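You operate a simulated robot arm through the tools that you are given. There is no shell and no other tool. Be economical: measure what you need, move in short steps, check, and stop when the job is done.

Carry out the task below with a simulated robot arm. There is one attempt and no reset: what you move stays moved.

Task
Torque the dark steel block's nut to 100 NM with the click bar.
Fine: run it down by hand, set its dial to 100, pull till it clicks; bar back on the grey trolley. Set down upright: grey click bar.

Only the result counts: the job must be done as asked and must still hold three seconds after the hand-in. Knocking over, shifting, dropping, spilling or breaking anything else fails it.

Robot
A 6-joint arm with a two-finger gripper, on a carriage that runs on a rail from [234, 36] to [-2079, -320] (x, y) and turns from -181 to 151 degrees about z. Base frame: it is fixed where the carriage stands at the start and does not move with it; the origin is on the floor, on the carriage's upright axis, x ahead of it, y to its left, z up. Lengths are in mm, angles in degrees, forces in N, time in s.
With the tool pointing down near the work surface it reaches from about 600 to 920 mm from the robot's upright axis, wherever it stands. Its first joint turns from -166.0 to 166.0 degrees. Places, roughly: black star knob [900, 100, 1000]; brass bush in the dark block [800, -200, 800]; grey click bar knob [400, -800, 800]; nut on the blue head [1000, 100, 1000]; nut on the dark steel block [900, -300, 800]; steel bush in the dark block [900, -200, 800]. Payload 2.54 kg.
The tool frame sits at the grasp point between the pads (the TCP): z along the fingers, y along the line on which they close. The tips reach 23 mm beyond it. Largest opening 126 mm; the body of the gripper starts 82 mm behind the TCP.
Orientation is told as [roll, pitch, yaw] about the base's x, y, z axes, in that order, counted from this pose: with the fingers straight down and closing along the base's y, the tool's x points along the base's -x, its y along +y and its z along -z.

Tools
- The arm moves only by the tool nudge_tool. Its argument "steps" is a list of rows, each an object (a shift or turn left out is 0, a gripper value left out holds the last) with "dp": the shift along the base's x, y, z in mm, a list of three; "angular": the turn, a rotation vector about the base's x, y, z in degrees, a list of three; "grip": the finger opening in mm, from 0 to 126. In form: [{"dp": [dx, dy, dz], "angular": [rx, ry, rz], "grip": grip}, ...]. A call has 1 to 20 rows; each row shifts and turns the commanded pose from where the row before left it. Each row takes 0.2 s and may step no farther than 50 mm and 8.6 degrees from the row before; otherwise, or with a gripper value out of range, the whole call is refused. A pose out of reach is approached as far as the arm can. The call stops where the force on the tool passes 40 N (or 10 N more than at its start, if that is more) or the arm is blocked; 0.2 s more then pass. The fingers move at their own pace and stop on an object; they squeeze with about 37 N. The grip force told is the motor's: it shows also when the fingers shut on nothing. Time passes only in rows, and 0.2 s behind the last, so rows that do not move let the fingers close. It gives the time, the measured TCP pose, the force on the tool (base axes), the opening and the grip force at its end, in the units of the frame above (readings bear some noise), with the torque about the TCP (base axes, N m) and any sound that the robot's microphone picked up.
- Cameras (640 x 400 px; columns grow to the right, rows downward): "scene" is now at [47.8, 140.2, 1534.2]; the picture's right is [-0.68, -0.74, 0.00], its down [-0.36, 0.33, -0.87] and it looks along [0.64, -0.59, -0.49] (base axes); focal length 266 px, centre (320, 200). "wrist" rides on the gripper at [82, 14, -122] in the tool frame; the picture's right is [-0.17, 0.99, 0.00], its down [-0.79, -0.13, -0.60] and it looks along [-0.59, -0.10, 0.80] (tool axes); focal length 243 px, centre (320, 200). There is no depth. A picture from a camera that has moved, and an enlarged one, comes with that camera's place and axes in the base frame and with its lens.
- camera(camera): a new picture of that camera. It takes no simulated time.
- lift_body(by): slides the trunk up (or, below 0, down) by that many mm; the arm and the scene camera ride with it, the base frame stays. It gives what a move gives, with no picture.
- roll_base(legs): drives the robot by 1 to 6 legs, each [ahead, left, turn to the left] in mm, mm and degrees, along the robot's own axes; the way and the turn of a leg run together, so that a leg with both is an arc; at most 1500 mm and 180 degrees a leg. The arm and the cameras ride along, it lands a little off, and it stops where it bumps. It keeps to its track: a leg is cut to what the track allows. It gives what a move gives.
- turn_head(pan, tilt): turns the head with the scene camera to pan (to the left, within 120 degrees either way) and tilt (down, from -29 to 69), counted from straight ahead of the robot. It gives what a move gives.
- zoom(camera, box): a new picture of the part [left, top, right, bottom] of that camera's present view, enlarged. It takes no simulated time.
- close_job(): hands the job in; it is judged then, once.

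Go step by step. Nothing tells you exact positions but the pictures and the camera data: compare them with the known pose of the tool, close in by small moves and look again before you grip or let go. The budget is 120 turns and 78 pictures, counting those below and the enlarged ones. Unless the task says otherwise, let go and move clear before handing in, and close with one line.

The tools are called after "Emit:" as a command line: name --argument value ..., lists and objects as JSON in quotes. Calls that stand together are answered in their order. nudge_tool: Moves the arm, as the interface text tells. Its arguments: {"type":"object","properties":{"steps":{"type":"array"}},"required":["steps"]} The other tools are called the same way: lift_body (by) slides the trunk up or down; roll_base (legs) drives the base; turn_head (pan, tilt) turns the head that bears the scene camera; camera (camera) takes a picture; zoom (camera, box) takes an enlarged picture of a part of a camera's view; close_job () hands the job in.

At the start:

```text
time_s: 0.0
position: [463.8, -300.8, 1188.4]
tool_rot: [0.0, 0.1, 0.0]
contact_force: [0.0, 0.4, -0.2]
ft_torque: [0.0, 0.0, 0.01]
opening: 126.0
gripper_force: 0.0
trunk travel left (down, up): [-325.0, 165.0]
robot x, y, heading: [-0.1, -2.6, -0.2]
head pan, tilt: [-42.5, 29.3]
```

scene: 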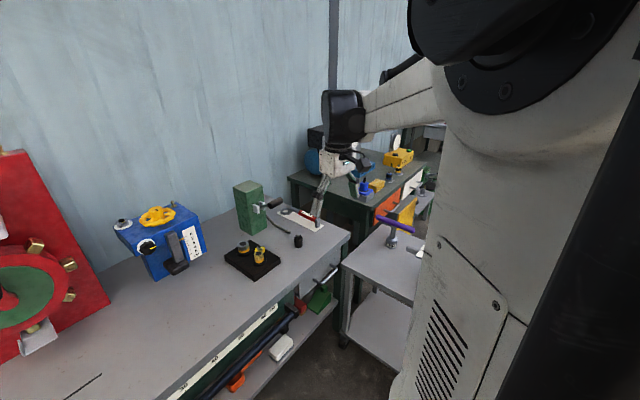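
wrist: 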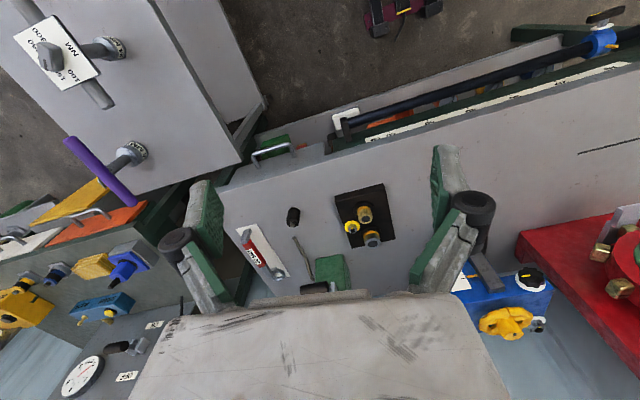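

I see the bench with the dark block (bushes and nut) and a grey trolley with a dial-carrying bar and a purple-handled tool. I'll look closer first.

Emit:
zoom --camera "wrist" --box '[0, 0, 240, 230]'

Emit:
zoom --camera "wrist" --box '[220, 160, 420, 300]'

Emit:
zoom --camera "scene" --box '[200, 160, 440, 310]'

```text
1.74 times, centred on (120, 115) of wrist
camera zoom: at [380.7, -287.3, 1310.9], right [0.17, 0.99, 0.0], down [0.79, -0.13, 0.6], along [0.59, -0.1, -0.8], focal length 422 px, centre (668, 348)
```

zoom: 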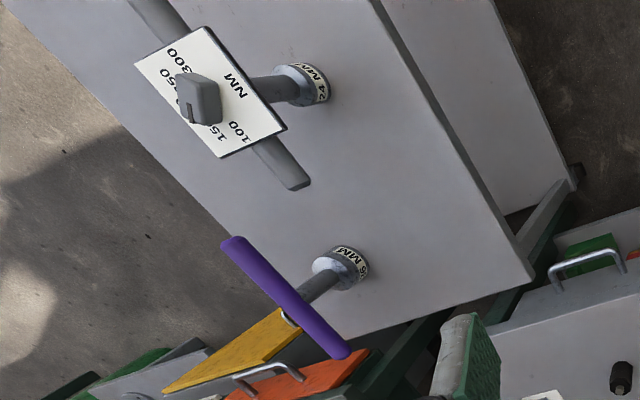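

```text
2.86 times, centred on (320, 230) of wrist
camera zoom: at [380.7, -287.3, 1310.9], right [0.17, 0.99, 0.0], down [0.79, -0.13, 0.6], along [0.59, -0.1, -0.8], focal length 693 px, centre (320, 114)
```

zoom: 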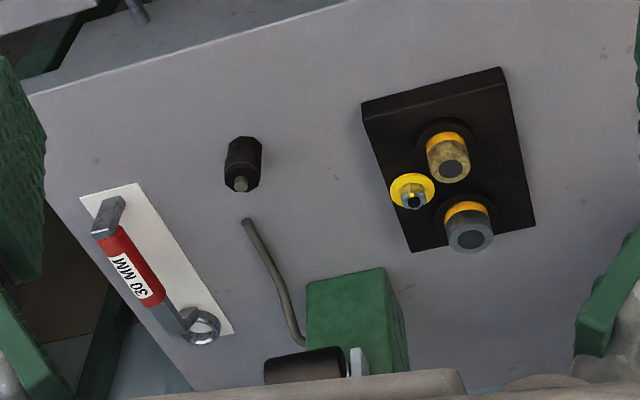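

```text
2.67 times, centred on (320, 235) of scene
camera zoom: at [47.8, 140.2, 1534.2], right [-0.68, -0.74, 0.0], down [-0.36, 0.33, -0.87], along [0.64, -0.59, -0.49], focal length 709 px, centre (320, 107)
```

zoom: 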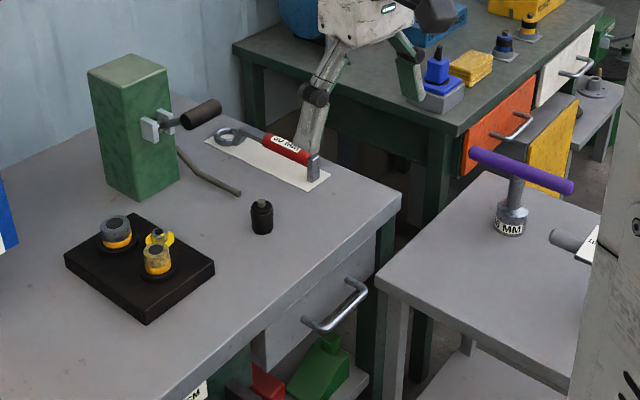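

The nut is near [895, -276, 785] and the click bar stands upright near [353, -800] on the trolley. I'll swing the tool towards the trolley to get a closer look.

Emit:
nudge_tool --steps '[{"dp": [-27, -32, -10], "angular": [0, 0, -8.2]}, {"dp": [-27, -32, -10], "angular": [0, 0, -8.2]}, {"dp": [-27, -32, -10], "angular": [0, 0, -8.2]}, {"dp": [-27, -32, -10], "angular": [0, 0, -8.2]}, {"dp": [-27, -32, -10], "angular": [0, 0, -8.2]}, {"dp": [-27, -32, -10], "angular": [0, 0, -8.2]}, {"dp": [-27, -32, -10], "angular": [0, 0, -8.2]}, {"dp": [-27, -32, -10], "angular": [0, 0, -8.2]}]'

Emit:
camera --camera "wrist"

Emit:
turn_head --pan -70 --tilt 40

Emit:
camera --camera "scene"

```text
time_s: 1.8
position: [247.2, -560.0, 1107.8]
tool_rot: [0.0, 0.0, -65.7]
contact_force: [0.4, 0.0, -0.4]
ft_torque: [0.01, 0.0, 0.0]
opening: 126.2
gripper_force: 0.1
trunk travel left (down, up): [-325.0, 165.0]
robot x, y, heading: [-2.8, -1.7, -0.1]
head pan, tilt: [-42.5, 29.3]
```

```text
72 pictures are left
camera wrist: at [226.4, -479.7, 1230.9], right [0.97, 0.25, 0.0], down [0.2, -0.78, 0.6], along [0.15, -0.58, -0.8], focal length 243 px, centre (320, 200)
```

wrist: 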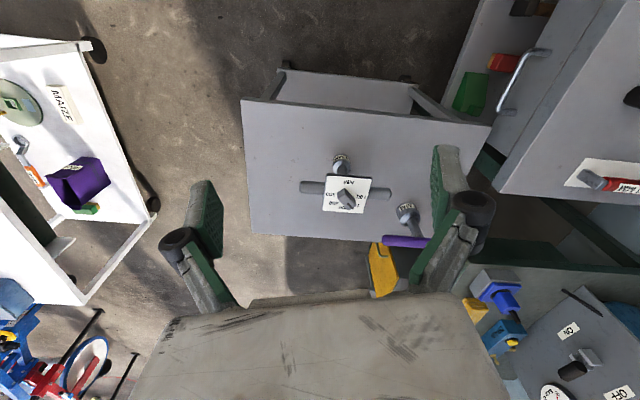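

```text
time_s: 2.7
position: [249.3, -561.0, 1109.4]
tool_rot: [0.0, 0.0, -65.7]
contact_force: [0.6, 0.7, -0.2]
ft_torque: [0.02, -0.02, 0.0]
opening: 126.0
gripper_force: 0.0
trunk travel left (down, up): [-325.0, 165.0]
robot x, y, heading: [1.8, -0.8, -0.1]
head pan, tilt: [-70.0, 40.0]
```

```text
71 pictures are left
camera scene: at [10.0, 121.7, 1517.8], right [-0.94, -0.34, 0.0], down [-0.22, 0.6, -0.77], along [0.26, -0.72, -0.64], focal length 266 px, centre (320, 200)
```

scene: 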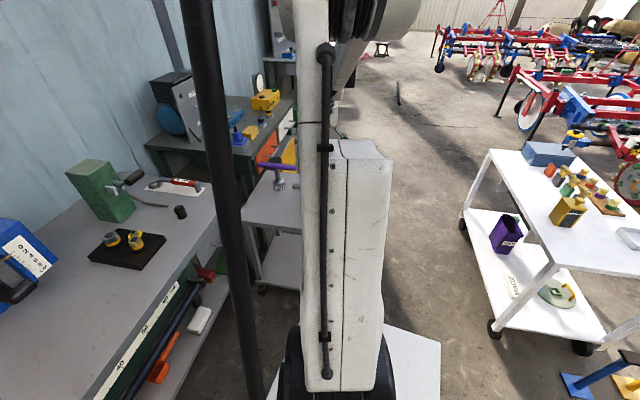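

Emit:
zoom --camera "wrist" --box '[280, 130, 440, 250]'

```text
3.33 times, centred on (360, 190) of wrist
camera zoom: at [226.8, -479.3, 1231.0], right [0.97, 0.26, 0.0], down [0.21, -0.77, 0.6], along [0.15, -0.58, -0.8], focal length 809 px, centre (187, 233)
```

zoom: 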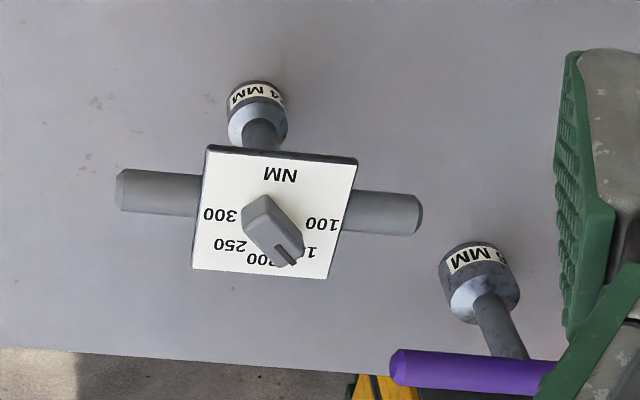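

The dial reads 100→300 clockwise from above, and the pointer sits between 150 and 200. I'll tilt the tool outwards and lower it to see the bar from the side.

Emit:
nudge_tool --steps '[{"dp": [0, 0, -45], "angular": [-7.8, -2.0, 0]}, {"dp": [0, 0, -45], "angular": [-7.8, -2.0, 0]}, {"dp": [0, 0, -45], "angular": [-7.8, -2.0, 0]}, {"dp": [0, 0, -45], "angular": [-7.8, -2.0, 0]}]'

Emit:
camera --camera "wrist"

```text
time_s: 3.7
position: [248.8, -554.4, 926.5]
tool_rot: [-6.3, -31.8, -63.8]
contact_force: [-0.3, 0.4, 0.1]
ft_torque: [0.0, -0.03, 0.03]
opening: 125.8
gripper_force: 0.0
trunk travel left (down, up): [-325.0, 165.0]
robot x, y, heading: [-3.5, -0.2, 0.2]
head pan, tilt: [-70.0, 40.0]
```

```text
69 pictures are left
camera wrist: at [214.2, -424.3, 986.1], right [0.97, 0.26, 0.0], down [0.1, -0.35, 0.93], along [0.24, -0.9, -0.36], focal length 243 px, centre (320, 200)
```

wrist: 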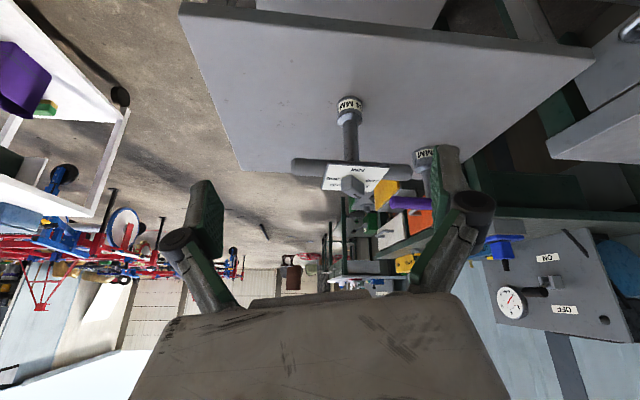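

Emit:
zoom --camera "wrist" --box '[270, 80, 450, 220]'

```text
2.86 times, centred on (360, 150) of wrist
camera zoom: at [214.2, -424.3, 986.1], right [0.97, 0.26, 0.0], down [0.1, -0.35, 0.93], along [0.24, -0.9, -0.36], focal length 693 px, centre (206, 343)
```

zoom: 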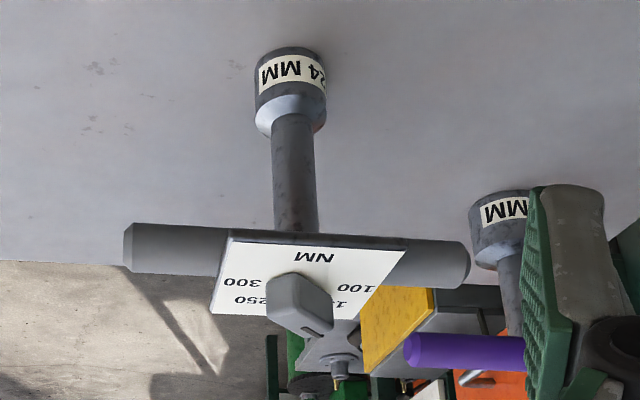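

The bar's axis is near (354, -755): plate at z≈800, handle at z≈785 running about along x, and socket base at z≈655. I'll straighten the tool, drive 150 ahead so that both places are within reach, and look at the nut.

Emit:
nudge_tool --steps '[{"dp": [0, 0, 45], "angular": [7.8, 2.0, 0]}, {"dp": [0, 0, 45], "angular": [7.8, 2.0, 0]}, {"dp": [0, 0, 45], "angular": [7.8, 2.0, 0]}, {"dp": [0, 0, 45], "angular": [7.8, 2.0, 0]}]'

Emit:
roll_base --legs '[[150, 23, 0]]'

Emit:
nudge_tool --steps '[{"dp": [34, 32, 0], "angular": [0, 0, 8.2]}, {"dp": [34, 32, 0], "angular": [0, 0, 8.2]}, {"dp": [34, 32, 0], "angular": [0, 0, 8.2]}, {"dp": [34, 32, 0], "angular": [0, 0, 8.2]}, {"dp": [34, 32, 0], "angular": [0, 0, 8.2]}, {"dp": [34, 32, 0], "angular": [0, 0, 8.2]}, {"dp": [34, 32, 0], "angular": [0, 0, 8.2]}, {"dp": [34, 32, 0], "angular": [0, 0, 8.2]}]'

Emit:
camera --camera "wrist"

```text
time_s: 4.7
position: [249.7, -555.1, 1107.2]
tool_rot: [0.0, 0.1, -65.6]
contact_force: [0.0, -0.6, -0.6]
ft_torque: [0.0, -0.03, -0.01]
opening: 126.0
gripper_force: 0.0
trunk travel left (down, up): [-325.0, 165.0]
robot x, y, heading: [1.2, 0.7, 0.1]
head pan, tilt: [-70.0, 40.0]
```

```text
time_s: 6.1
position: [399.9, -532.9, 1106.7]
tool_rot: [0.1, 0.0, -65.7]
contact_force: [-0.1, 0.4, -0.2]
ft_torque: [0.01, 0.03, -0.01]
opening: 126.1
gripper_force: 0.0
trunk travel left (down, up): [-325.0, 165.0]
robot x, y, heading: [151.5, 22.0, -0.1]
head pan, tilt: [-70.0, 40.0]
```

```text
time_s: 7.9
position: [672.9, -278.3, 1106.7]
tool_rot: [0.0, 0.0, 0.1]
contact_force: [-1.0, -1.3, 0.0]
ft_torque: [-0.02, -0.03, 0.03]
opening: 126.0
gripper_force: 0.0
trunk travel left (down, up): [-325.0, 165.0]
robot x, y, heading: [153.3, 21.4, -0.2]
head pan, tilt: [-70.0, 40.0]
```

```text
67 pictures are left
camera wrist: at [589.6, -264.2, 1229.9], right [0.16, 0.99, 0.0], down [0.79, -0.13, 0.6], along [0.59, -0.1, -0.8], focal length 243 px, centre (320, 200)
```

wrist: 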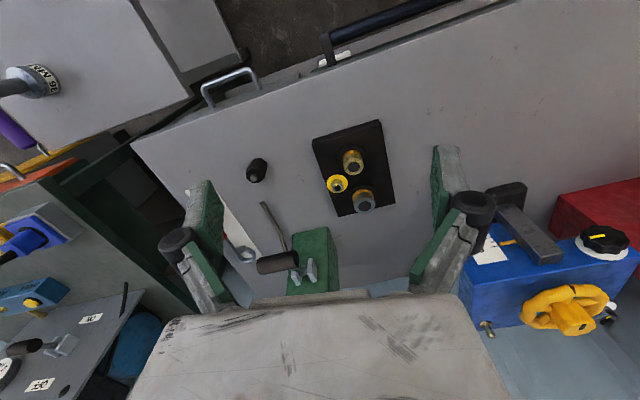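

Emit:
nudge_tool --steps '[{"dp": [0, 0, -45]}, {"dp": [0, 0, -45]}, {"dp": [0, 0, -45]}]'

Emit:
zoom --camera "wrist" --box '[240, 110, 440, 250]'

```text
time_s: 8.7
position: [672.6, -278.4, 971.8]
tool_rot: [0.0, 0.0, -0.1]
contact_force: [0.3, -1.1, 0.9]
ft_torque: [0.0, -0.04, 0.02]
opening: 125.8
gripper_force: 0.1
trunk travel left (down, up): [-325.0, 165.0]
robot x, y, heading: [147.6, 27.1, -0.0]
head pan, tilt: [-70.0, 40.0]
```

```text
2.86 times, centred on (340, 180) of wrist
camera zoom: at [590.5, -265.1, 1094.6], right [0.17, 0.99, 0.0], down [0.79, -0.13, 0.6], along [0.59, -0.1, -0.8], focal length 693 px, centre (263, 257)
```

zoom: 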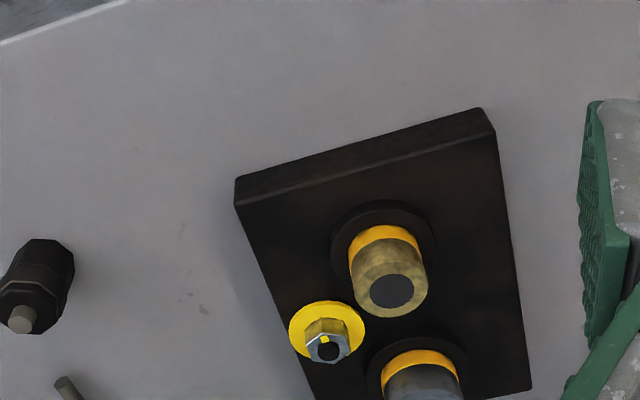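

Emit:
nudge_tool --steps '[{"dp": [45, 0, -20]}, {"dp": [42, 0, -30]}]'

Emit:
zoom --camera "wrist" --box '[220, 120, 420, 260]'

```text
refused: row 2 steps farther than a row can; nothing moved
```

```text
2.86 times, centred on (320, 190) of wrist
camera zoom: at [590.5, -265.1, 1094.6], right [0.17, 0.99, 0.0], down [0.79, -0.13, 0.6], along [0.59, -0.1, -0.8], focal length 693 px, centre (320, 229)
```

zoom: 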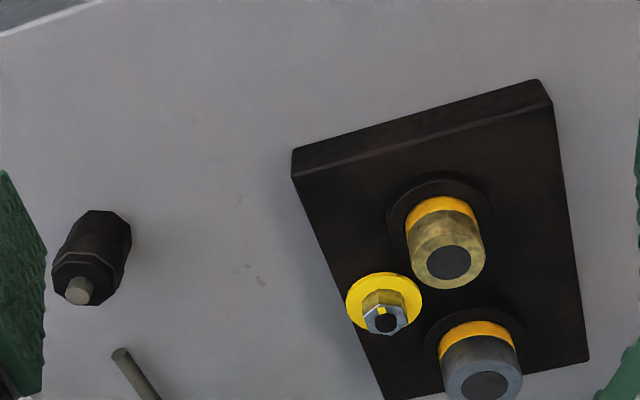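

Emit:
nudge_tool --steps '[{"dp": [43, 0, -20]}, {"dp": [43, 0, -20]}]'

Emit:
zoom --camera "wrist" --box '[240, 130, 400, 250]'

```text
time_s: 9.3
position: [758.9, -276.8, 932.9]
tool_rot: [0.0, 0.0, 0.0]
contact_force: [-0.3, 0.6, -1.3]
ft_torque: [0.0, 0.02, 0.0]
opening: 125.9
gripper_force: 0.1
trunk travel left (down, up): [-325.0, 165.0]
robot x, y, heading: [151.8, 24.3, -0.1]
head pan, tilt: [-70.0, 40.0]
```

```text
3.33 times, centred on (320, 190) of wrist
camera zoom: at [676.4, -263.8, 1055.1], right [0.17, 0.99, 0.0], down [0.79, -0.13, 0.6], along [0.59, -0.1, -0.8], focal length 809 px, centre (320, 233)
```

zoom: 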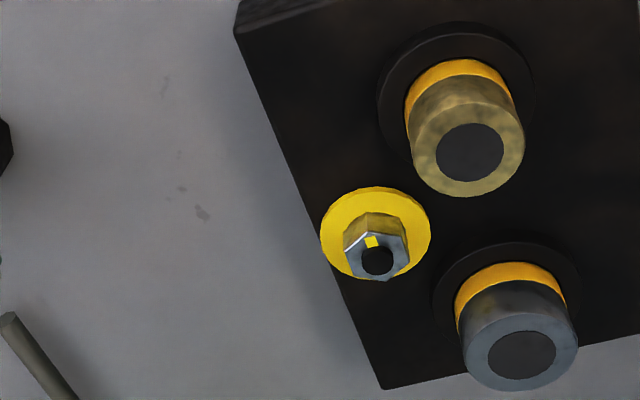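

Emit:
nudge_tool --steps '[{"dp": [40, 0, -20], "grip": 60}, {"dp": [40, 0, 0]}, {"dp": [36, 2, 0]}]'

Emit:
zoom --camera "wrist" --box '[240, 130, 400, 250]'

```text
time_s: 10.1
position: [872.9, -275.5, 911.7]
tool_rot: [0.0, 0.0, -0.1]
contact_force: [0.2, -0.3, 0.6]
ft_torque: [-0.01, 0.01, 0.01]
opening: 59.9
gripper_force: 0.1
trunk travel left (down, up): [-325.0, 165.0]
robot x, y, heading: [152.2, 21.7, -0.2]
head pan, tilt: [-70.0, 40.0]
```

```text
3.33 times, centred on (320, 190) of wrist
camera zoom: at [790.8, -262.3, 1034.8], right [0.17, 0.99, 0.0], down [0.79, -0.13, 0.6], along [0.59, -0.1, -0.8], focal length 809 px, centre (320, 233)
```

zoom: 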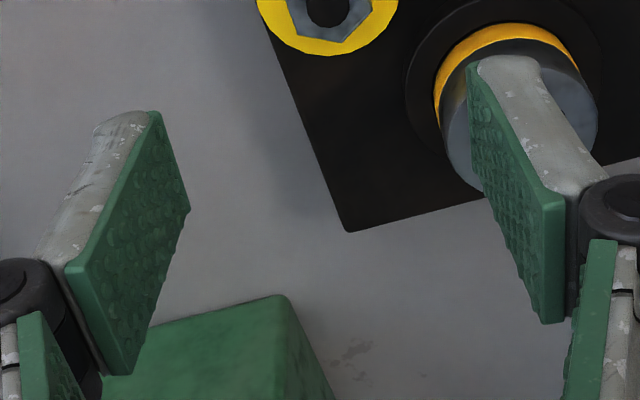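

Emit:
zoom --camera "wrist" --box '[270, 90, 370, 160]'

```text
5.71 times, centred on (320, 125) of wrist
camera zoom: at [790.8, -262.3, 1034.8], right [0.17, 0.99, 0.0], down [0.79, -0.13, 0.6], along [0.59, -0.1, -0.8], focal length 1386 px, centre (320, 629)
```

zoom: 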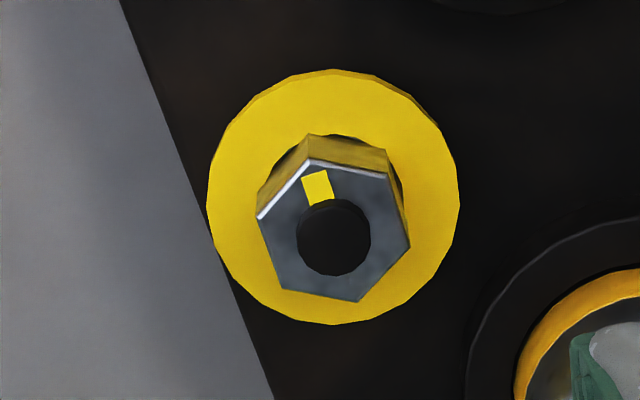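

The nut sits about 3–4 mm above its washer near (877, -275), top z≈806, with a flat pair at yaw ≈ 7.5°. I'll first run it down with the fingers: rotate to yaw 67.5, come down to just above it and check.

Emit:
nudge_tool --steps '[{"dp": [0.5, 0, 0], "angular": [0, 0, 8.44], "grip": 46}, {"dp": [0.5, 0, 0], "angular": [0, 0, 8.44]}, {"dp": [0.5, 0, 0], "angular": [0, 0, 8.44]}, {"dp": [0.5, 0, 0], "angular": [0, 0, 8.44]}, {"dp": [0.5, 0, 0], "angular": [0, 0, 8.44]}, {"dp": [0.5, 0, 0], "angular": [0, 0, 8.44]}, {"dp": [0.5, 0, 0], "angular": [0, 0, 8.44]}, {"dp": [0.5, 0, 0], "angular": [0, 0, 8.44]}, {"dp": [0, 0, -30]}, {"dp": [0, 0, -30]}]'

Emit:
zoom --camera "wrist" --box '[240, 100, 400, 220]'

```text
time_s: 12.3
position: [880.0, -274.9, 853.6]
tool_rot: [0.0, 0.0, 67.5]
contact_force: [-1.0, 0.4, -0.9]
ft_torque: [0.01, -0.01, 0.03]
opening: 46.2
gripper_force: 0.1
trunk travel left (down, up): [-325.0, 165.0]
robot x, y, heading: [147.1, 24.8, -0.1]
head pan, tilt: [-70.0, 40.0]
```

```text
3.33 times, centred on (320, 160) of wrist
camera zoom: at [835.3, -345.8, 975.1], right [-0.85, 0.53, 0.0], down [0.43, 0.68, 0.6], along [0.32, 0.51, -0.8], focal length 809 px, centre (320, 333)
```

zoom: 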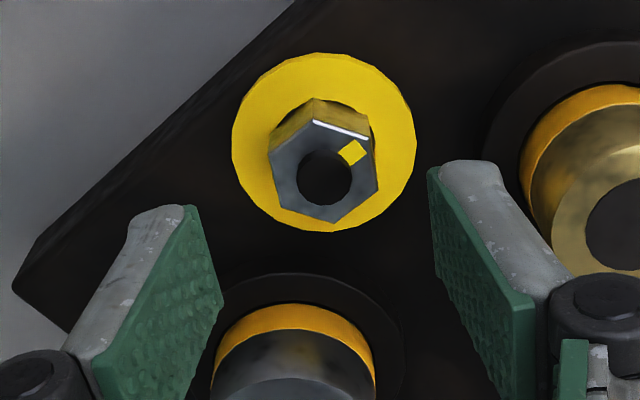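

Emit:
nudge_tool --steps '[{"dp": [-1, 0, -16]}, {"dp": [0, 0, -16]}, {"dp": [0, 0, -7]}]'

Emit:
zoom --camera "wrist" --box '[240, 130, 400, 250]'

```text
time_s: 13.1
position: [877.4, -275.1, 812.3]
tool_rot: [-0.1, 0.1, 67.4]
contact_force: [0.0, 0.7, 0.5]
ft_torque: [0.06, 0.01, 0.0]
opening: 45.9
gripper_force: 0.1
trunk travel left (down, up): [-325.0, 165.0]
robot x, y, heading: [151.9, 24.9, 0.4]
head pan, tilt: [-70.0, 40.0]
```

```text
3.33 times, centred on (320, 190) of wrist
camera zoom: at [833.3, -345.8, 936.0], right [-0.85, 0.53, 0.0], down [0.43, 0.68, 0.6], along [0.32, 0.51, -0.8], focal length 809 px, centre (320, 233)
```

zoom: 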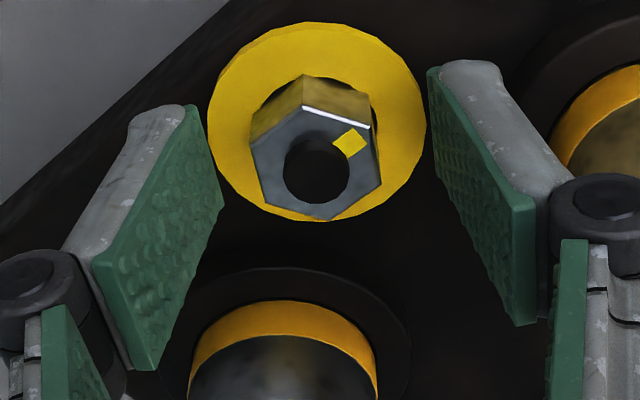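

Emit:
nudge_tool --steps '[{"grip": 10}, {"grip": 10}, {"grip": 10}]'

Emit:
nudge_tool --steps '[{"angular": [0, 0, -8]}, {"angular": [0, 0, -8]}, {"angular": [0, 0, -8]}, {"angular": [0, 0, -8]}]'

Emit:
zoom --camera "wrist" --box '[240, 130, 400, 250]'

```text
time_s: 13.9
position: [879.0, -275.5, 813.5]
tool_rot: [0.0, 0.0, 67.5]
contact_force: [13.1, -9.1, 5.8]
ft_torque: [-0.15, -0.39, -0.02]
opening: 25.0
gripper_force: 45.0
trunk travel left (down, up): [-325.0, 165.0]
robot x, y, heading: [151.7, 21.7, -0.2]
head pan, tilt: [-70.0, 40.0]
```

```text
time_s: 14.9
position: [876.6, -275.0, 814.4]
tool_rot: [0.0, 0.0, 35.4]
contact_force: [23.3, -6.7, 19.9]
ft_torque: [-0.56, -0.01, 0.01]
opening: 25.0
gripper_force: 44.7
trunk travel left (down, up): [-325.0, 165.0]
robot x, y, heading: [152.5, 23.4, 0.0]
head pan, tilt: [-70.0, 40.0]
```

```text
3.33 times, centred on (320, 190) of wrist
camera zoom: at [802.7, -311.6, 936.0], right [-0.44, 0.9, 0.0], down [0.72, 0.35, 0.6], along [0.54, 0.26, -0.8], focal length 809 px, centre (320, 233)
```

zoom: 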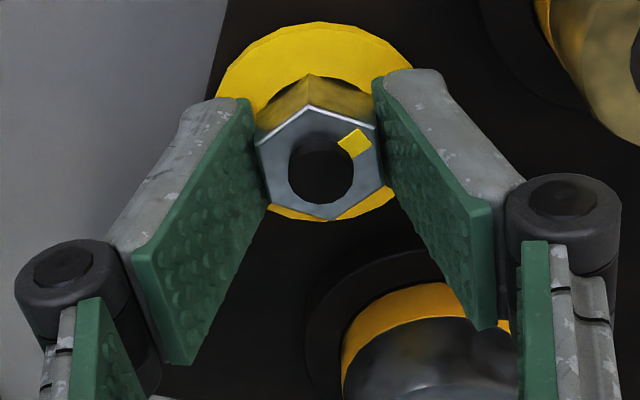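

Emit:
nudge_tool --steps '[{"dp": [1, 0, 0]}, {"dp": [0, 0, 0]}]'

Emit:
nudge_tool --steps '[{"dp": [0, 0, 0.7]}, {"dp": [0, 0, 0]}]'

```text
time_s: 15.5
position: [878.1, -274.8, 813.8]
tool_rot: [0.0, 0.0, 35.4]
contact_force: [15.7, -4.7, 19.2]
ft_torque: [0.22, -0.82, -0.03]
opening: 24.7
gripper_force: 44.6
trunk travel left (down, up): [-325.0, 165.0]
robot x, y, heading: [151.6, 25.6, -0.1]
head pan, tilt: [-70.0, 40.0]
```

```text
time_s: 16.1
position: [878.1, -275.0, 813.7]
tool_rot: [0.0, 0.0, 35.5]
contact_force: [9.5, -0.7, 9.5]
ft_torque: [0.51, -0.96, 0.03]
opening: 24.9
gripper_force: 45.2
trunk travel left (down, up): [-325.0, 165.0]
robot x, y, heading: [148.9, 21.9, 0.1]
head pan, tilt: [-70.0, 40.0]
```

Emit:
nudge_tool --steps '[{"dp": [0.5, 0, 0.5], "angular": [0, 0, -8]}, {"angular": [0, 0, -8]}, {"angular": [0, 0, -8]}, {"angular": [0, 0, -8]}, {}]'

Emit:
nudge_tool --steps '[{"angular": [0, 0, -8]}, {"angular": [0, 0, -8]}, {"angular": [0, 0, -8]}, {"angular": [0, 0, -8]}, {}]'

Emit:
zoom --camera "wrist" --box '[240, 130, 400, 250]'

```text
time_s: 17.3
position: [877.6, -274.4, 813.8]
tool_rot: [0.0, 0.0, 3.5]
contact_force: [-25.3, 12.9, -23.8]
ft_torque: [0.17, 0.52, 0.06]
opening: 25.0
gripper_force: 44.8
trunk travel left (down, up): [-325.0, 165.0]
robot x, y, heading: [154.4, 27.2, -0.0]
head pan, tilt: [-70.0, 40.0]
```

```text
time_s: 18.5
position: [877.8, -274.7, 813.8]
tool_rot: [-0.1, 0.0, -28.6]
contact_force: [-24.5, 16.2, -12.5]
ft_torque: [0.51, 0.9, -0.05]
opening: 24.8
gripper_force: 45.0
trunk travel left (down, up): [-325.0, 165.0]
robot x, y, heading: [152.7, 21.7, -0.4]
head pan, tilt: [-70.0, 40.0]
```

```text
3.33 times, centred on (320, 190) of wrist
camera zoom: at [813.0, -223.3, 936.7], right [0.62, 0.79, 0.0], down [0.63, -0.5, 0.6], along [0.47, -0.37, -0.8], focal length 809 px, centre (320, 233)
```

zoom: 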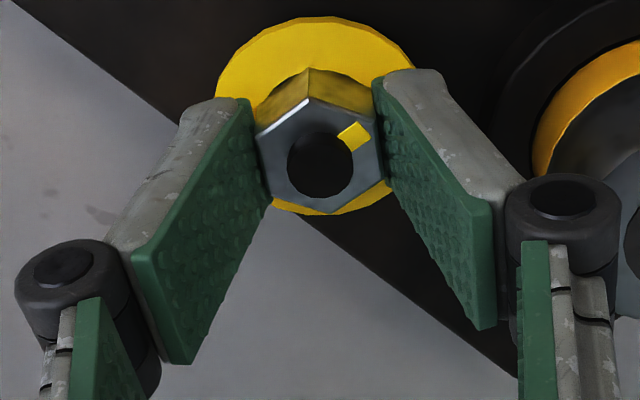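

Emit:
nudge_tool --steps '[{"dp": [-0.7, 0.3, -0.5], "angular": [0, 0, -8]}, {"angular": [0, 0, -8]}, {"angular": [0, 0, -8]}, {"angular": [0, 0, -8]}, {"angular": [0, 0, -8]}, {"angular": [0, 0, -8]}, {}]'

Emit:
nudge_tool --steps '[{"dp": [0, 0, -0.3], "angular": [0, 0, -8]}, {"angular": [0, 0, -8]}, {"angular": [0, 0, -8]}, {"angular": [0, 0, -8]}, {"angular": [0, 0, -8]}, {"angular": [0, 0, -8]}, {}]'

```text
time_s: 20.1
position: [879.1, -274.6, 814.2]
tool_rot: [0.1, -0.1, -76.6]
contact_force: [5.5, 9.2, 8.8]
ft_torque: [-1.04, -0.47, -0.02]
opening: 25.2
gripper_force: 44.9
trunk travel left (down, up): [-325.0, 165.0]
robot x, y, heading: [151.5, 22.5, -0.0]
head pan, tilt: [-70.0, 40.0]
```

```text
time_s: 21.1
position: [878.1, -274.7, 814.1]
tool_rot: [0.2, -0.1, -105.8]
contact_force: [-0.1, 1.8, 11.0]
ft_torque: [-0.21, 0.27, 0.04]
opening: 24.9
gripper_force: 44.7
trunk travel left (down, up): [-325.0, 165.0]
robot x, y, heading: [150.4, 23.7, -0.1]
head pan, tilt: [-70.0, 40.0]
stopped in row 4: the force on the tool passed its limit at 42 N (the readings are from after the stop); the commanded pose is now the measured one
```

Emit:
zoom --camera "wrist" --box '[240, 130, 400, 250]'

```text
3.33 times, centred on (320, 190) of wrist
camera zoom: at [913.8, -199.3, 936.7], right [0.9, -0.43, 0.0], down [-0.34, -0.72, 0.6], along [-0.25, -0.54, -0.8], focal length 809 px, centre (320, 233)
```

zoom: 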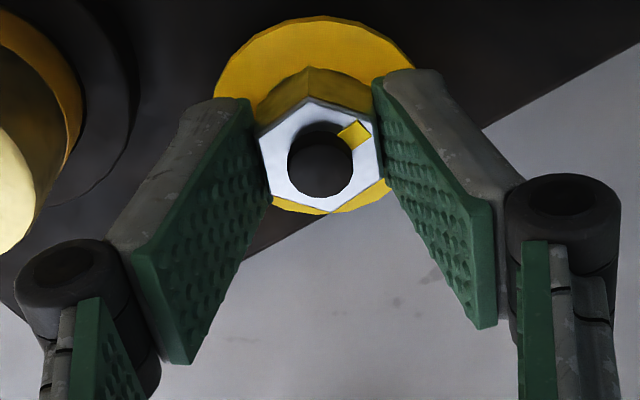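

The nut is following the fingers with negligible torque, so I'll keep turning.

Emit:
nudge_tool --steps '[{"dp": [0, 0, -0.3], "angular": [0, 0, -8]}, {"angular": [0, 0, -8]}, {"angular": [0, 0, -8]}, {"angular": [0, 0, -8]}, {}]'

Emit:
nudge_tool --steps '[{"dp": [0, 0, -0.3], "angular": [0, 0, -8]}, {"angular": [0, 0, -8]}, {"angular": [0, 0, -8]}, {"angular": [0, 0, -8]}, {}]'

```text
time_s: 22.3
position: [878.5, -273.9, 814.6]
tool_rot: [0.1, 0.0, -137.9]
contact_force: [5.6, 5.1, 13.4]
ft_torque: [-0.18, 0.17, -0.03]
opening: 24.9
gripper_force: 44.6
trunk travel left (down, up): [-325.0, 165.0]
robot x, y, heading: [148.6, 24.5, -0.3]
head pan, tilt: [-70.0, 40.0]
```

```text
time_s: 23.5
position: [876.2, -274.2, 813.4]
tool_rot: [0.1, 0.1, -169.8]
contact_force: [-6.1, 6.8, 7.1]
ft_torque: [0.15, 0.15, 0.24]
opening: 27.2
gripper_force: 44.9
trunk travel left (down, up): [-325.0, 165.0]
robot x, y, heading: [150.9, 25.9, -0.1]
head pan, tilt: [-70.0, 40.0]
```

Emit:
zoom --camera "wrist" --box '[240, 130, 400, 250]'

```text
3.33 times, centred on (320, 190) of wrist
camera zoom: at [960.5, -274.0, 935.4], right [0.01, -1.0, 0.0], down [-0.8, -0.01, 0.6], along [-0.6, -0.01, -0.8], focal length 809 px, centre (320, 233)
```

zoom: 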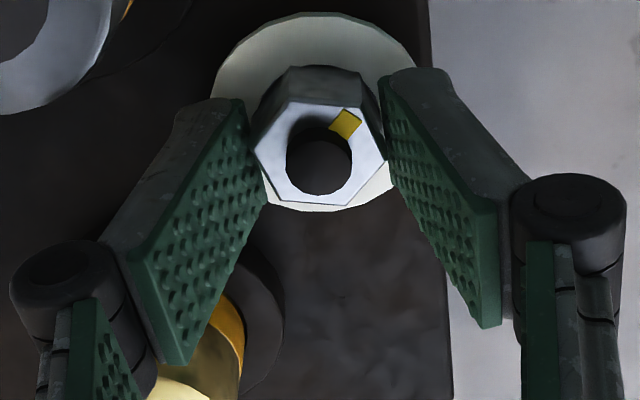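

The nut seems to have seated: the fingers began slipping round the hex with torque rising. I'll open, lift off and look at the hex.

Emit:
nudge_tool --steps '[{"grip": 46}, {"grip": 46}, {"dp": [0, 0, 40]}, {"dp": [0, 0, 40]}, {"angular": [0, 0, 8.5]}, {"angular": [0, 0, 8.5]}, {"angular": [0, 0, 8.5]}, {"angular": [0, 0, 8.5]}, {"angular": [0, 0, 8.5]}, {"angular": [0, 0, 8.5]}, {"angular": [0, 0, 8.5]}, {"angular": [0, 0, 8.5]}, {"angular": [0, 0, 8.5]}, {"angular": [0, 0, 8.5]}, {"angular": [0, 0, 8.5]}, {"angular": [0, 0, 8.5]}, {"angular": [0, 0, 8.5]}, {"angular": [0, 0, 8.5]}, {"angular": [0, 0, 8.5]}, {"angular": [0, 0, 8.5]}]'

Emit:
zoom --camera "wrist" --box '[270, 70, 370, 140]'

```text
time_s: 27.7
position: [879.2, -274.0, 892.2]
tool_rot: [0.1, 0.0, -33.8]
contact_force: [0.6, 0.8, -0.1]
ft_torque: [0.06, 0.02, 0.02]
opening: 46.4
gripper_force: 0.0
trunk travel left (down, up): [-325.0, 165.0]
robot x, y, heading: [151.0, 23.5, -0.3]
head pan, tilt: [-70.0, 40.0]
```

```text
5.71 times, centred on (320, 105) of wrist
camera zoom: at [818.4, -218.7, 1015.2], right [0.68, 0.73, 0.0], down [0.58, -0.55, 0.6], along [0.44, -0.41, -0.8], focal length 1386 px, centre (320, 743)
```

zoom: 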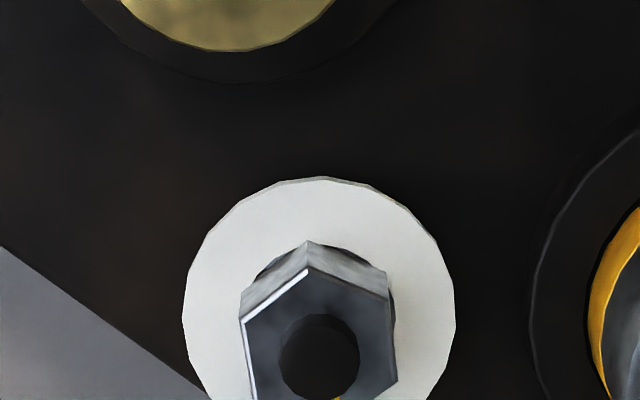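

The washer ring turned from yellow to white, so the nut is seated; its flats' normals lie at about -6.4° (mod 60). Next I go over to the bar on the trolley.

Emit:
nudge_tool --steps '[{"dp": [0, 0, 49], "grip": 126}, {"dp": [0, 0, 49]}, {"dp": [-35, -28, 2], "angular": [0, 0, 8.5]}, {"dp": [-35, -28, 2], "angular": [0, 0, 8.5]}, {"dp": [-35, -28, 2], "angular": [0, 0, 8.5]}, {"dp": [-35, -28, 2], "angular": [0, 0, 8.5]}, {"dp": [-35, -28, 0], "angular": [0, 0, 8.5]}, {"dp": [-35, -28, 0]}, {"dp": [-35, -28, 0]}, {"dp": [-35, -28, 0]}, {"dp": [-35, -28, 0]}, {"dp": [-35, -28, 0]}, {"dp": [-35, -28, 0]}, {"dp": [-35, -28, 0]}, {"dp": [-35, -28, 0]}, {"dp": [-35, -28, 0]}]'

Emit:
camera --camera "wrist"

```text
time_s: 31.1
position: [387.1, -668.0, 997.9]
tool_rot: [0.0, 0.0, 8.7]
contact_force: [0.0, 0.1, -0.1]
ft_torque: [0.03, -0.01, -0.04]
opening: 126.1
gripper_force: 0.0
trunk travel left (down, up): [-325.0, 165.0]
robot x, y, heading: [150.4, 22.6, -0.2]
head pan, tilt: [-70.0, 40.0]
```

```text
54 pictures are left
camera wrist: at [305.0, -666.8, 1120.2], right [0.01, 1.0, 0.0], down [0.8, -0.01, 0.6], along [0.6, -0.01, -0.8], focal length 243 px, centre (320, 200)
```

wrist: 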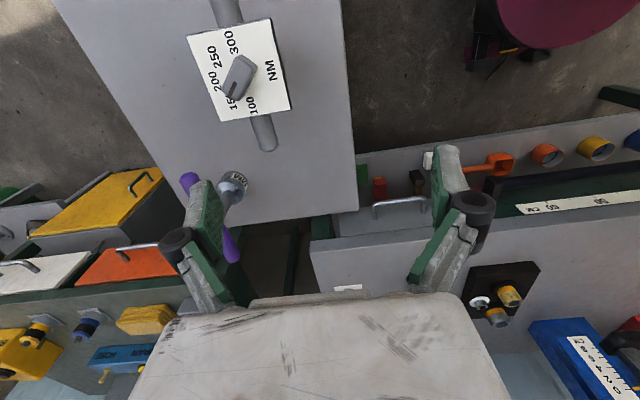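

Emit:
nudge_tool --steps '[{"dp": [-11, -32, -30]}, {"dp": [-11, -32, -30]}, {"dp": [-11, -32, -30]}]'

Emit:
camera --camera "wrist"

```text
time_s: 31.9
position: [356.3, -764.6, 908.8]
tool_rot: [0.1, 0.0, 8.8]
contact_force: [-0.5, 0.5, 0.4]
ft_torque: [-0.02, -0.01, 0.04]
opening: 125.9
gripper_force: 0.1
trunk travel left (down, up): [-325.0, 165.0]
robot x, y, heading: [153.9, 24.7, -0.1]
head pan, tilt: [-70.0, 40.0]
```

```text
53 pictures are left
camera wrist: at [272.3, -764.3, 1030.9], right [0.02, 1.0, 0.0], down [0.8, -0.01, 0.6], along [0.6, -0.01, -0.8], focal length 243 px, centre (320, 200)
```

wrist: 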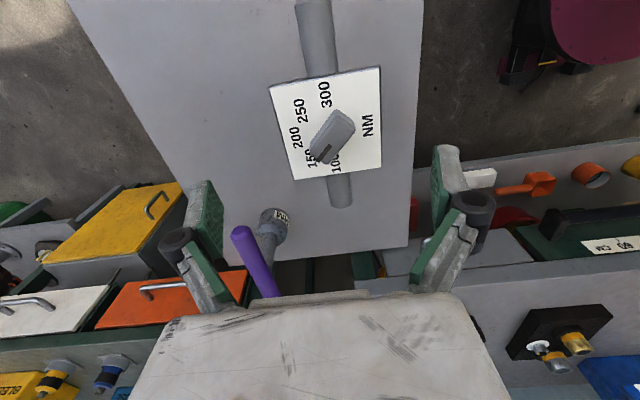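

Emit:
nudge_tool --steps '[{"dp": [2, 8.5, -20], "angular": [0, 0, -1.2]}, {"dp": [0, 0, -20]}, {"dp": [0, 0, -20]}]'

Emit:
camera --camera "wrist"

```text
time_s: 32.7
position: [359.4, -754.4, 849.2]
tool_rot: [0.1, 0.0, 7.6]
contact_force: [-0.7, -0.7, -0.8]
ft_torque: [0.02, -0.04, -0.02]
opening: 125.7
gripper_force: 0.0
trunk travel left (down, up): [-325.0, 165.0]
robot x, y, heading: [152.2, 22.5, -0.1]
head pan, tilt: [-70.0, 40.0]
```

```text
52 pictures are left
camera wrist: at [275.5, -752.9, 971.2], right [0.04, 1.0, 0.0], down [0.8, -0.03, 0.6], along [0.6, -0.02, -0.8], focal length 243 px, centre (320, 200)
```

wrist: 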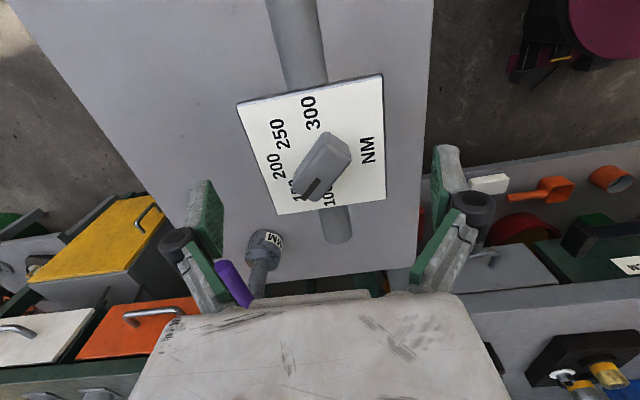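

Emit:
zoom --camera "wrist" --box '[230, 60, 410, 220]'

```text
2.50 times, centred on (320, 140) of wrist
camera zoom: at [275.5, -752.9, 971.2], right [0.04, 1.0, 0.0], down [0.8, -0.03, 0.6], along [0.6, -0.02, -0.8], focal length 606 px, centre (320, 350)
```

zoom: 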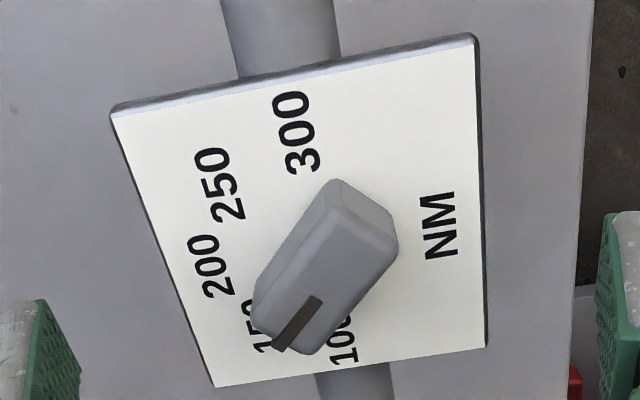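

The dial stands at about 150 (pointer at -34°) and 100 lies along the handle at about +7.6°. I'll grip the knob across its width at yaw -34 and turn it 42° counter-clockwise.

Emit:
nudge_tool --steps '[{"dp": [0.5, -0.5, 18], "angular": [0, 0, -8.3], "grip": 70}, {"angular": [0, 0, -8.3]}, {"angular": [0, 0, -8.3]}, {"angular": [0, 0, -8.3]}, {"angular": [0, 0, -8.4]}, {"dp": [0, 0, -15], "grip": 60}]'

Emit:
zoom --camera "wrist" --box '[220, 90, 420, 230]'

```text
time_s: 34.1
position: [358.8, -754.5, 852.2]
tool_rot: [0.1, 0.0, -34.1]
contact_force: [-0.1, 0.4, -0.2]
ft_torque: [-0.02, 0.0, -0.01]
opening: 59.8
gripper_force: 0.0
trunk travel left (down, up): [-325.0, 165.0]
robot x, y, heading: [153.5, 26.2, 0.0]
head pan, tilt: [-70.0, 40.0]
```

```text
2.86 times, centred on (320, 160) of wrist
camera zoom: at [298.7, -697.2, 974.4], right [0.69, 0.72, 0.0], down [0.58, -0.56, 0.6], along [0.43, -0.41, -0.8], focal length 693 px, centre (320, 314)
```

zoom: 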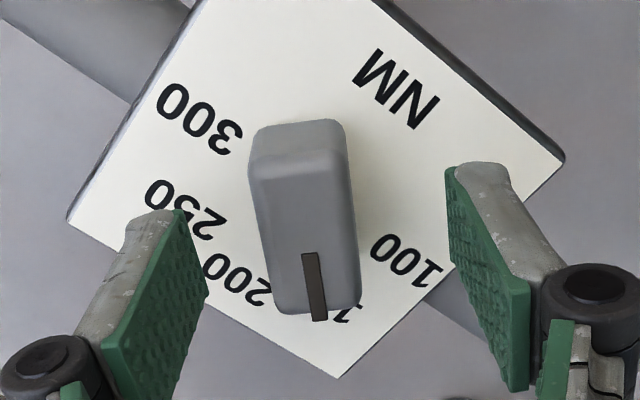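

Emit:
nudge_tool --steps '[{"dp": [-0.8, -1.5, -10]}, {"dp": [0, 0, -10]}, {"grip": 35}, {"grip": 35}]'

Emit:
zoom --camera "wrist" --box '[220, 90, 420, 230]'

```text
time_s: 34.9
position: [358.0, -756.5, 837.5]
tool_rot: [0.0, -0.1, -34.2]
contact_force: [1.1, 3.2, 27.7]
ft_torque: [0.13, -0.28, -0.01]
opening: 22.3
gripper_force: 19.5
trunk travel left (down, up): [-325.0, 165.0]
robot x, y, heading: [149.4, 24.7, 0.0]
head pan, tilt: [-70.0, 40.0]
stopped in row 3: the force on the tool passed its limit at 46 N (the readings are from after the stop); the commanded pose is now the measured one
```

```text
2.86 times, centred on (320, 160) of wrist
camera zoom: at [297.5, -699.4, 958.8], right [0.69, 0.72, 0.0], down [0.58, -0.55, 0.6], along [0.43, -0.41, -0.8], focal length 693 px, centre (320, 314)
```

zoom: 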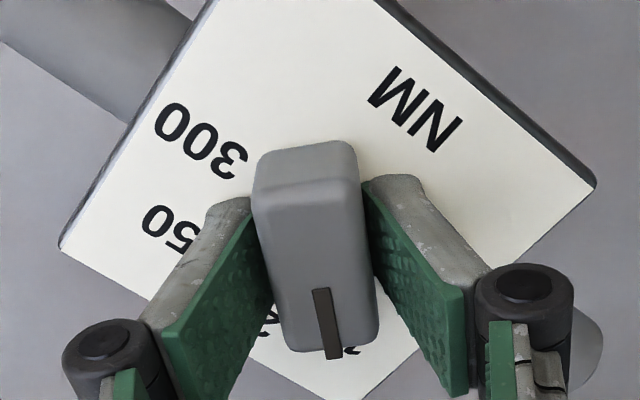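

The finger tips touched the plate, so its top is at about z 814. I'll raise 4 mm and grip the knob.

Emit:
nudge_tool --steps '[{"dp": [0, 0, 4], "grip": 30}, {}, {"grip": 10}, {}]'

Emit:
nudge_tool --steps '[{"angular": [0, 0, 7]}, {"angular": [0, 0, 7]}, {"angular": [0, 0, 7]}, {}]'

Emit:
zoom --camera "wrist" --box '[220, 90, 420, 230]'

```text
time_s: 35.9
position: [358.3, -758.5, 836.4]
tool_rot: [0.1, 0.0, -34.1]
contact_force: [-0.6, 1.0, -0.6]
ft_torque: [0.17, 0.23, -0.04]
opening: 22.9
gripper_force: 36.7
trunk travel left (down, up): [-325.0, 165.0]
robot x, y, heading: [149.8, 23.2, -0.1]
head pan, tilt: [-70.0, 40.0]
```

```text
time_s: 36.9
position: [358.0, -758.8, 836.8]
tool_rot: [0.1, 0.0, -13.0]
contact_force: [0.6, -0.1, -0.2]
ft_torque: [-0.01, -0.04, -0.02]
opening: 22.5
gripper_force: 36.9
trunk travel left (down, up): [-325.0, 165.0]
robot x, y, heading: [151.6, 26.7, 0.1]
head pan, tilt: [-70.0, 40.0]
```

```text
2.86 times, centred on (320, 160) of wrist
camera zoom: at [280.9, -726.8, 960.0], right [0.38, 0.92, 0.0], down [0.74, -0.31, 0.6], along [0.55, -0.23, -0.8], focal length 693 px, centre (320, 314)
```

zoom: 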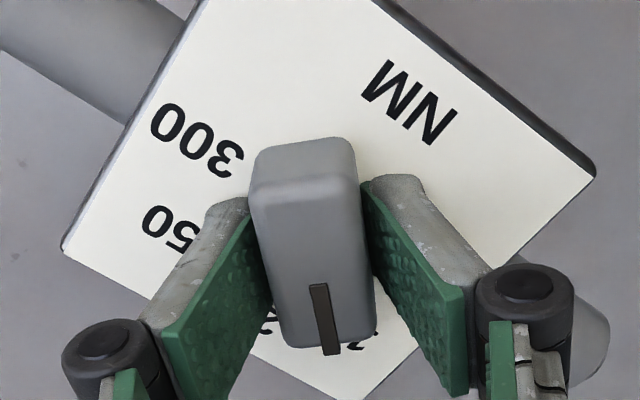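

The whole bar turned with the knob on the trolley, so the dial has to be set with the bar seated on the nut. I'll release, rise, line the fingers up across the plate and check.

Emit:
nudge_tool --steps '[{"grip": 60}, {"dp": [0, 0, 20], "grip": 126}, {"angular": [0, 0, 8.4]}, {"angular": [0, 0, 8.4]}, {"angular": [0, 0, 8.4]}, {"angular": [0, 0, 8.4]}, {"angular": [0, 0, 8.4]}]'

Emit:
camera --camera "wrist"

```text
time_s: 38.5
position: [357.0, -758.6, 858.6]
tool_rot: [0.2, 0.0, 29.0]
contact_force: [-0.7, -0.3, 0.3]
ft_torque: [0.01, 0.01, -0.01]
opening: 126.3
gripper_force: 0.0
trunk travel left (down, up): [-325.0, 165.0]
robot x, y, heading: [150.1, 23.7, -0.4]
head pan, tilt: [-70.0, 40.0]
```

```text
47 pictures are left
camera wrist: at [279.1, -786.1, 980.2], right [-0.33, 0.94, 0.0], down [0.76, 0.27, 0.6], along [0.56, 0.2, -0.8], focal length 243 px, centre (320, 200)
```

wrist: 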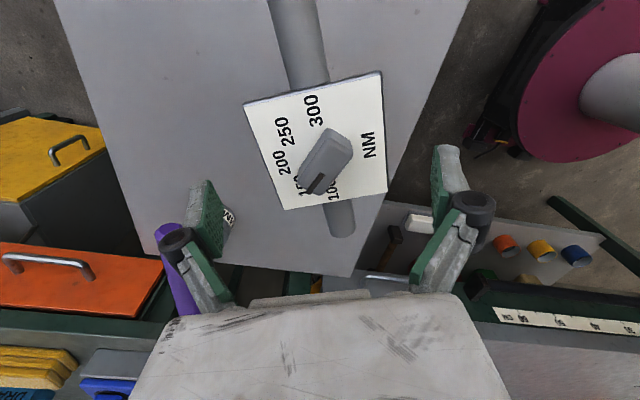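

Emit:
nudge_tool --steps '[{"dp": [-3, 1.5, -12], "angular": [0, 0, 2]}, {"dp": [0, 0, -12]}, {"dp": [0, 0, -12]}, {"dp": [0, 0, -10]}]'

Emit:
camera --camera "wrist"

```text
time_s: 39.5
position: [355.3, -755.7, 811.9]
tool_rot: [0.1, 0.0, 30.8]
contact_force: [0.1, -1.4, 1.1]
ft_torque: [0.01, 0.03, -0.01]
opening: 125.8
gripper_force: 0.1
trunk travel left (down, up): [-325.0, 165.0]
robot x, y, heading: [149.5, 25.1, -0.2]
head pan, tilt: [-70.0, 40.0]
```

```text
46 pictures are left
camera wrist: at [277.3, -786.9, 934.5], right [-0.36, 0.93, 0.0], down [0.75, 0.29, 0.6], along [0.56, 0.22, -0.8], focal length 243 px, centre (320, 200)
```

wrist: 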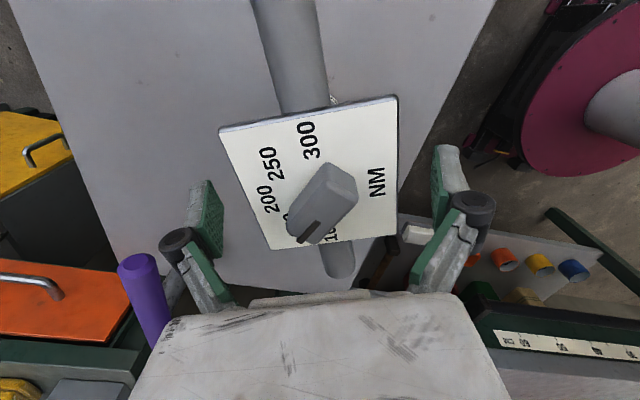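

The plate is centred on the TCP. Closing on its edges.

Emit:
nudge_tool --steps '[{"grip": 80}, {}, {}, {}]'

Emit:
zoom --camera "wrist" --box '[160, 60, 480, 300]'

```text
time_s: 40.5
position: [355.0, -756.4, 812.3]
tool_rot: [0.1, 0.0, 30.9]
contact_force: [-0.3, 1.3, -0.1]
ft_torque: [0.14, 0.01, 0.03]
opening: 93.5
gripper_force: 37.1
trunk travel left (down, up): [-325.0, 165.0]
robot x, y, heading: [150.5, 22.5, -0.1]
head pan, tilt: [-70.0, 40.0]
```

```text
1.67 times, centred on (320, 180) of wrist
camera zoom: at [277.2, -786.8, 934.6], right [-0.36, 0.93, 0.0], down [0.75, 0.29, 0.6], along [0.56, 0.22, -0.8], focal length 404 px, centre (320, 233)
```

zoom: 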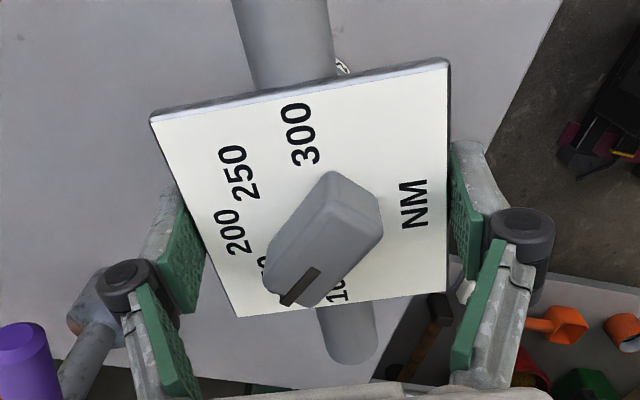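

Emit:
nudge_tool --steps '[{"dp": [0, 0, 10]}, {"dp": [0, 0, 15]}, {}]'

Emit:
zoom --camera "wrist" --box '[160, 60, 480, 300]'

```text
time_s: 41.3
position: [354.6, -755.7, 837.0]
tool_rot: [0.1, 0.1, 30.9]
contact_force: [0.1, -0.3, 1.1]
ft_torque: [-0.02, 0.02, -0.02]
opening: 80.1
gripper_force: 0.1
trunk travel left (down, up): [-325.0, 165.0]
robot x, y, heading: [150.6, 22.6, 0.1]
head pan, tilt: [-70.0, 40.0]
```

```text
1.67 times, centred on (320, 180) of wrist
camera zoom: at [277.0, -786.6, 959.9], right [-0.36, 0.93, 0.0], down [0.75, 0.29, 0.6], along [0.56, 0.22, -0.8], focal length 404 px, centre (320, 233)
```

zoom: 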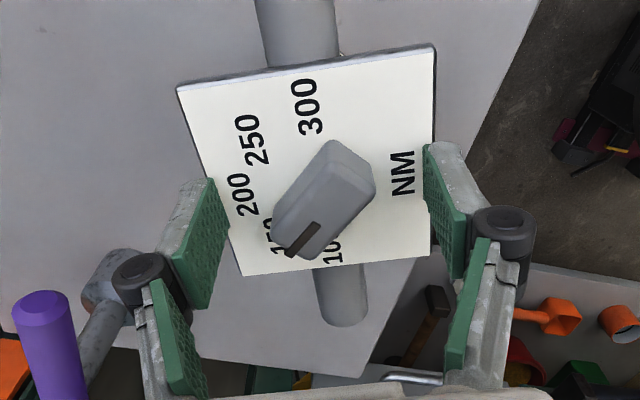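

The plate slipped out of the grip and the bar still stands upright. The knob grips better and sits on the bar's axis, so I'll lift by the knob instead, with the fingers at yaw -13.

Emit:
nudge_tool --steps '[{"dp": [0, 0, 25], "grip": 80}, {"angular": [0, 0, -8.5]}, {"angular": [0, 0, -8.5]}, {"angular": [0, 0, -8.5]}, {"angular": [0, 0, -8.5]}, {"angular": [0, 0, -8.5], "grip": 55}, {"angular": [0, 0, -1.5], "dp": [0, 0, -12]}, {}]'

Emit:
zoom --camera "wrist" --box '[220, 90, 420, 230]'

```text
time_s: 43.1
position: [353.7, -757.2, 850.0]
tool_rot: [0.1, 0.0, -13.2]
contact_force: [0.4, 0.1, 0.4]
ft_torque: [0.05, -0.01, -0.02]
opening: 55.0
gripper_force: 0.1
trunk travel left (down, up): [-325.0, 165.0]
robot x, y, heading: [150.9, 22.5, -0.1]
head pan, tilt: [-70.0, 40.0]
```

```text
2.86 times, centred on (320, 160) of wrist
camera zoom: at [277.8, -725.9, 971.8], right [0.39, 0.92, 0.0], down [0.74, -0.31, 0.6], along [0.55, -0.23, -0.8], focal length 693 px, centre (320, 314)
```

zoom: 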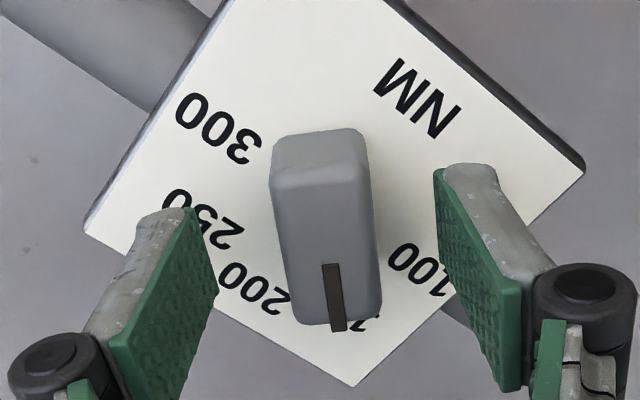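

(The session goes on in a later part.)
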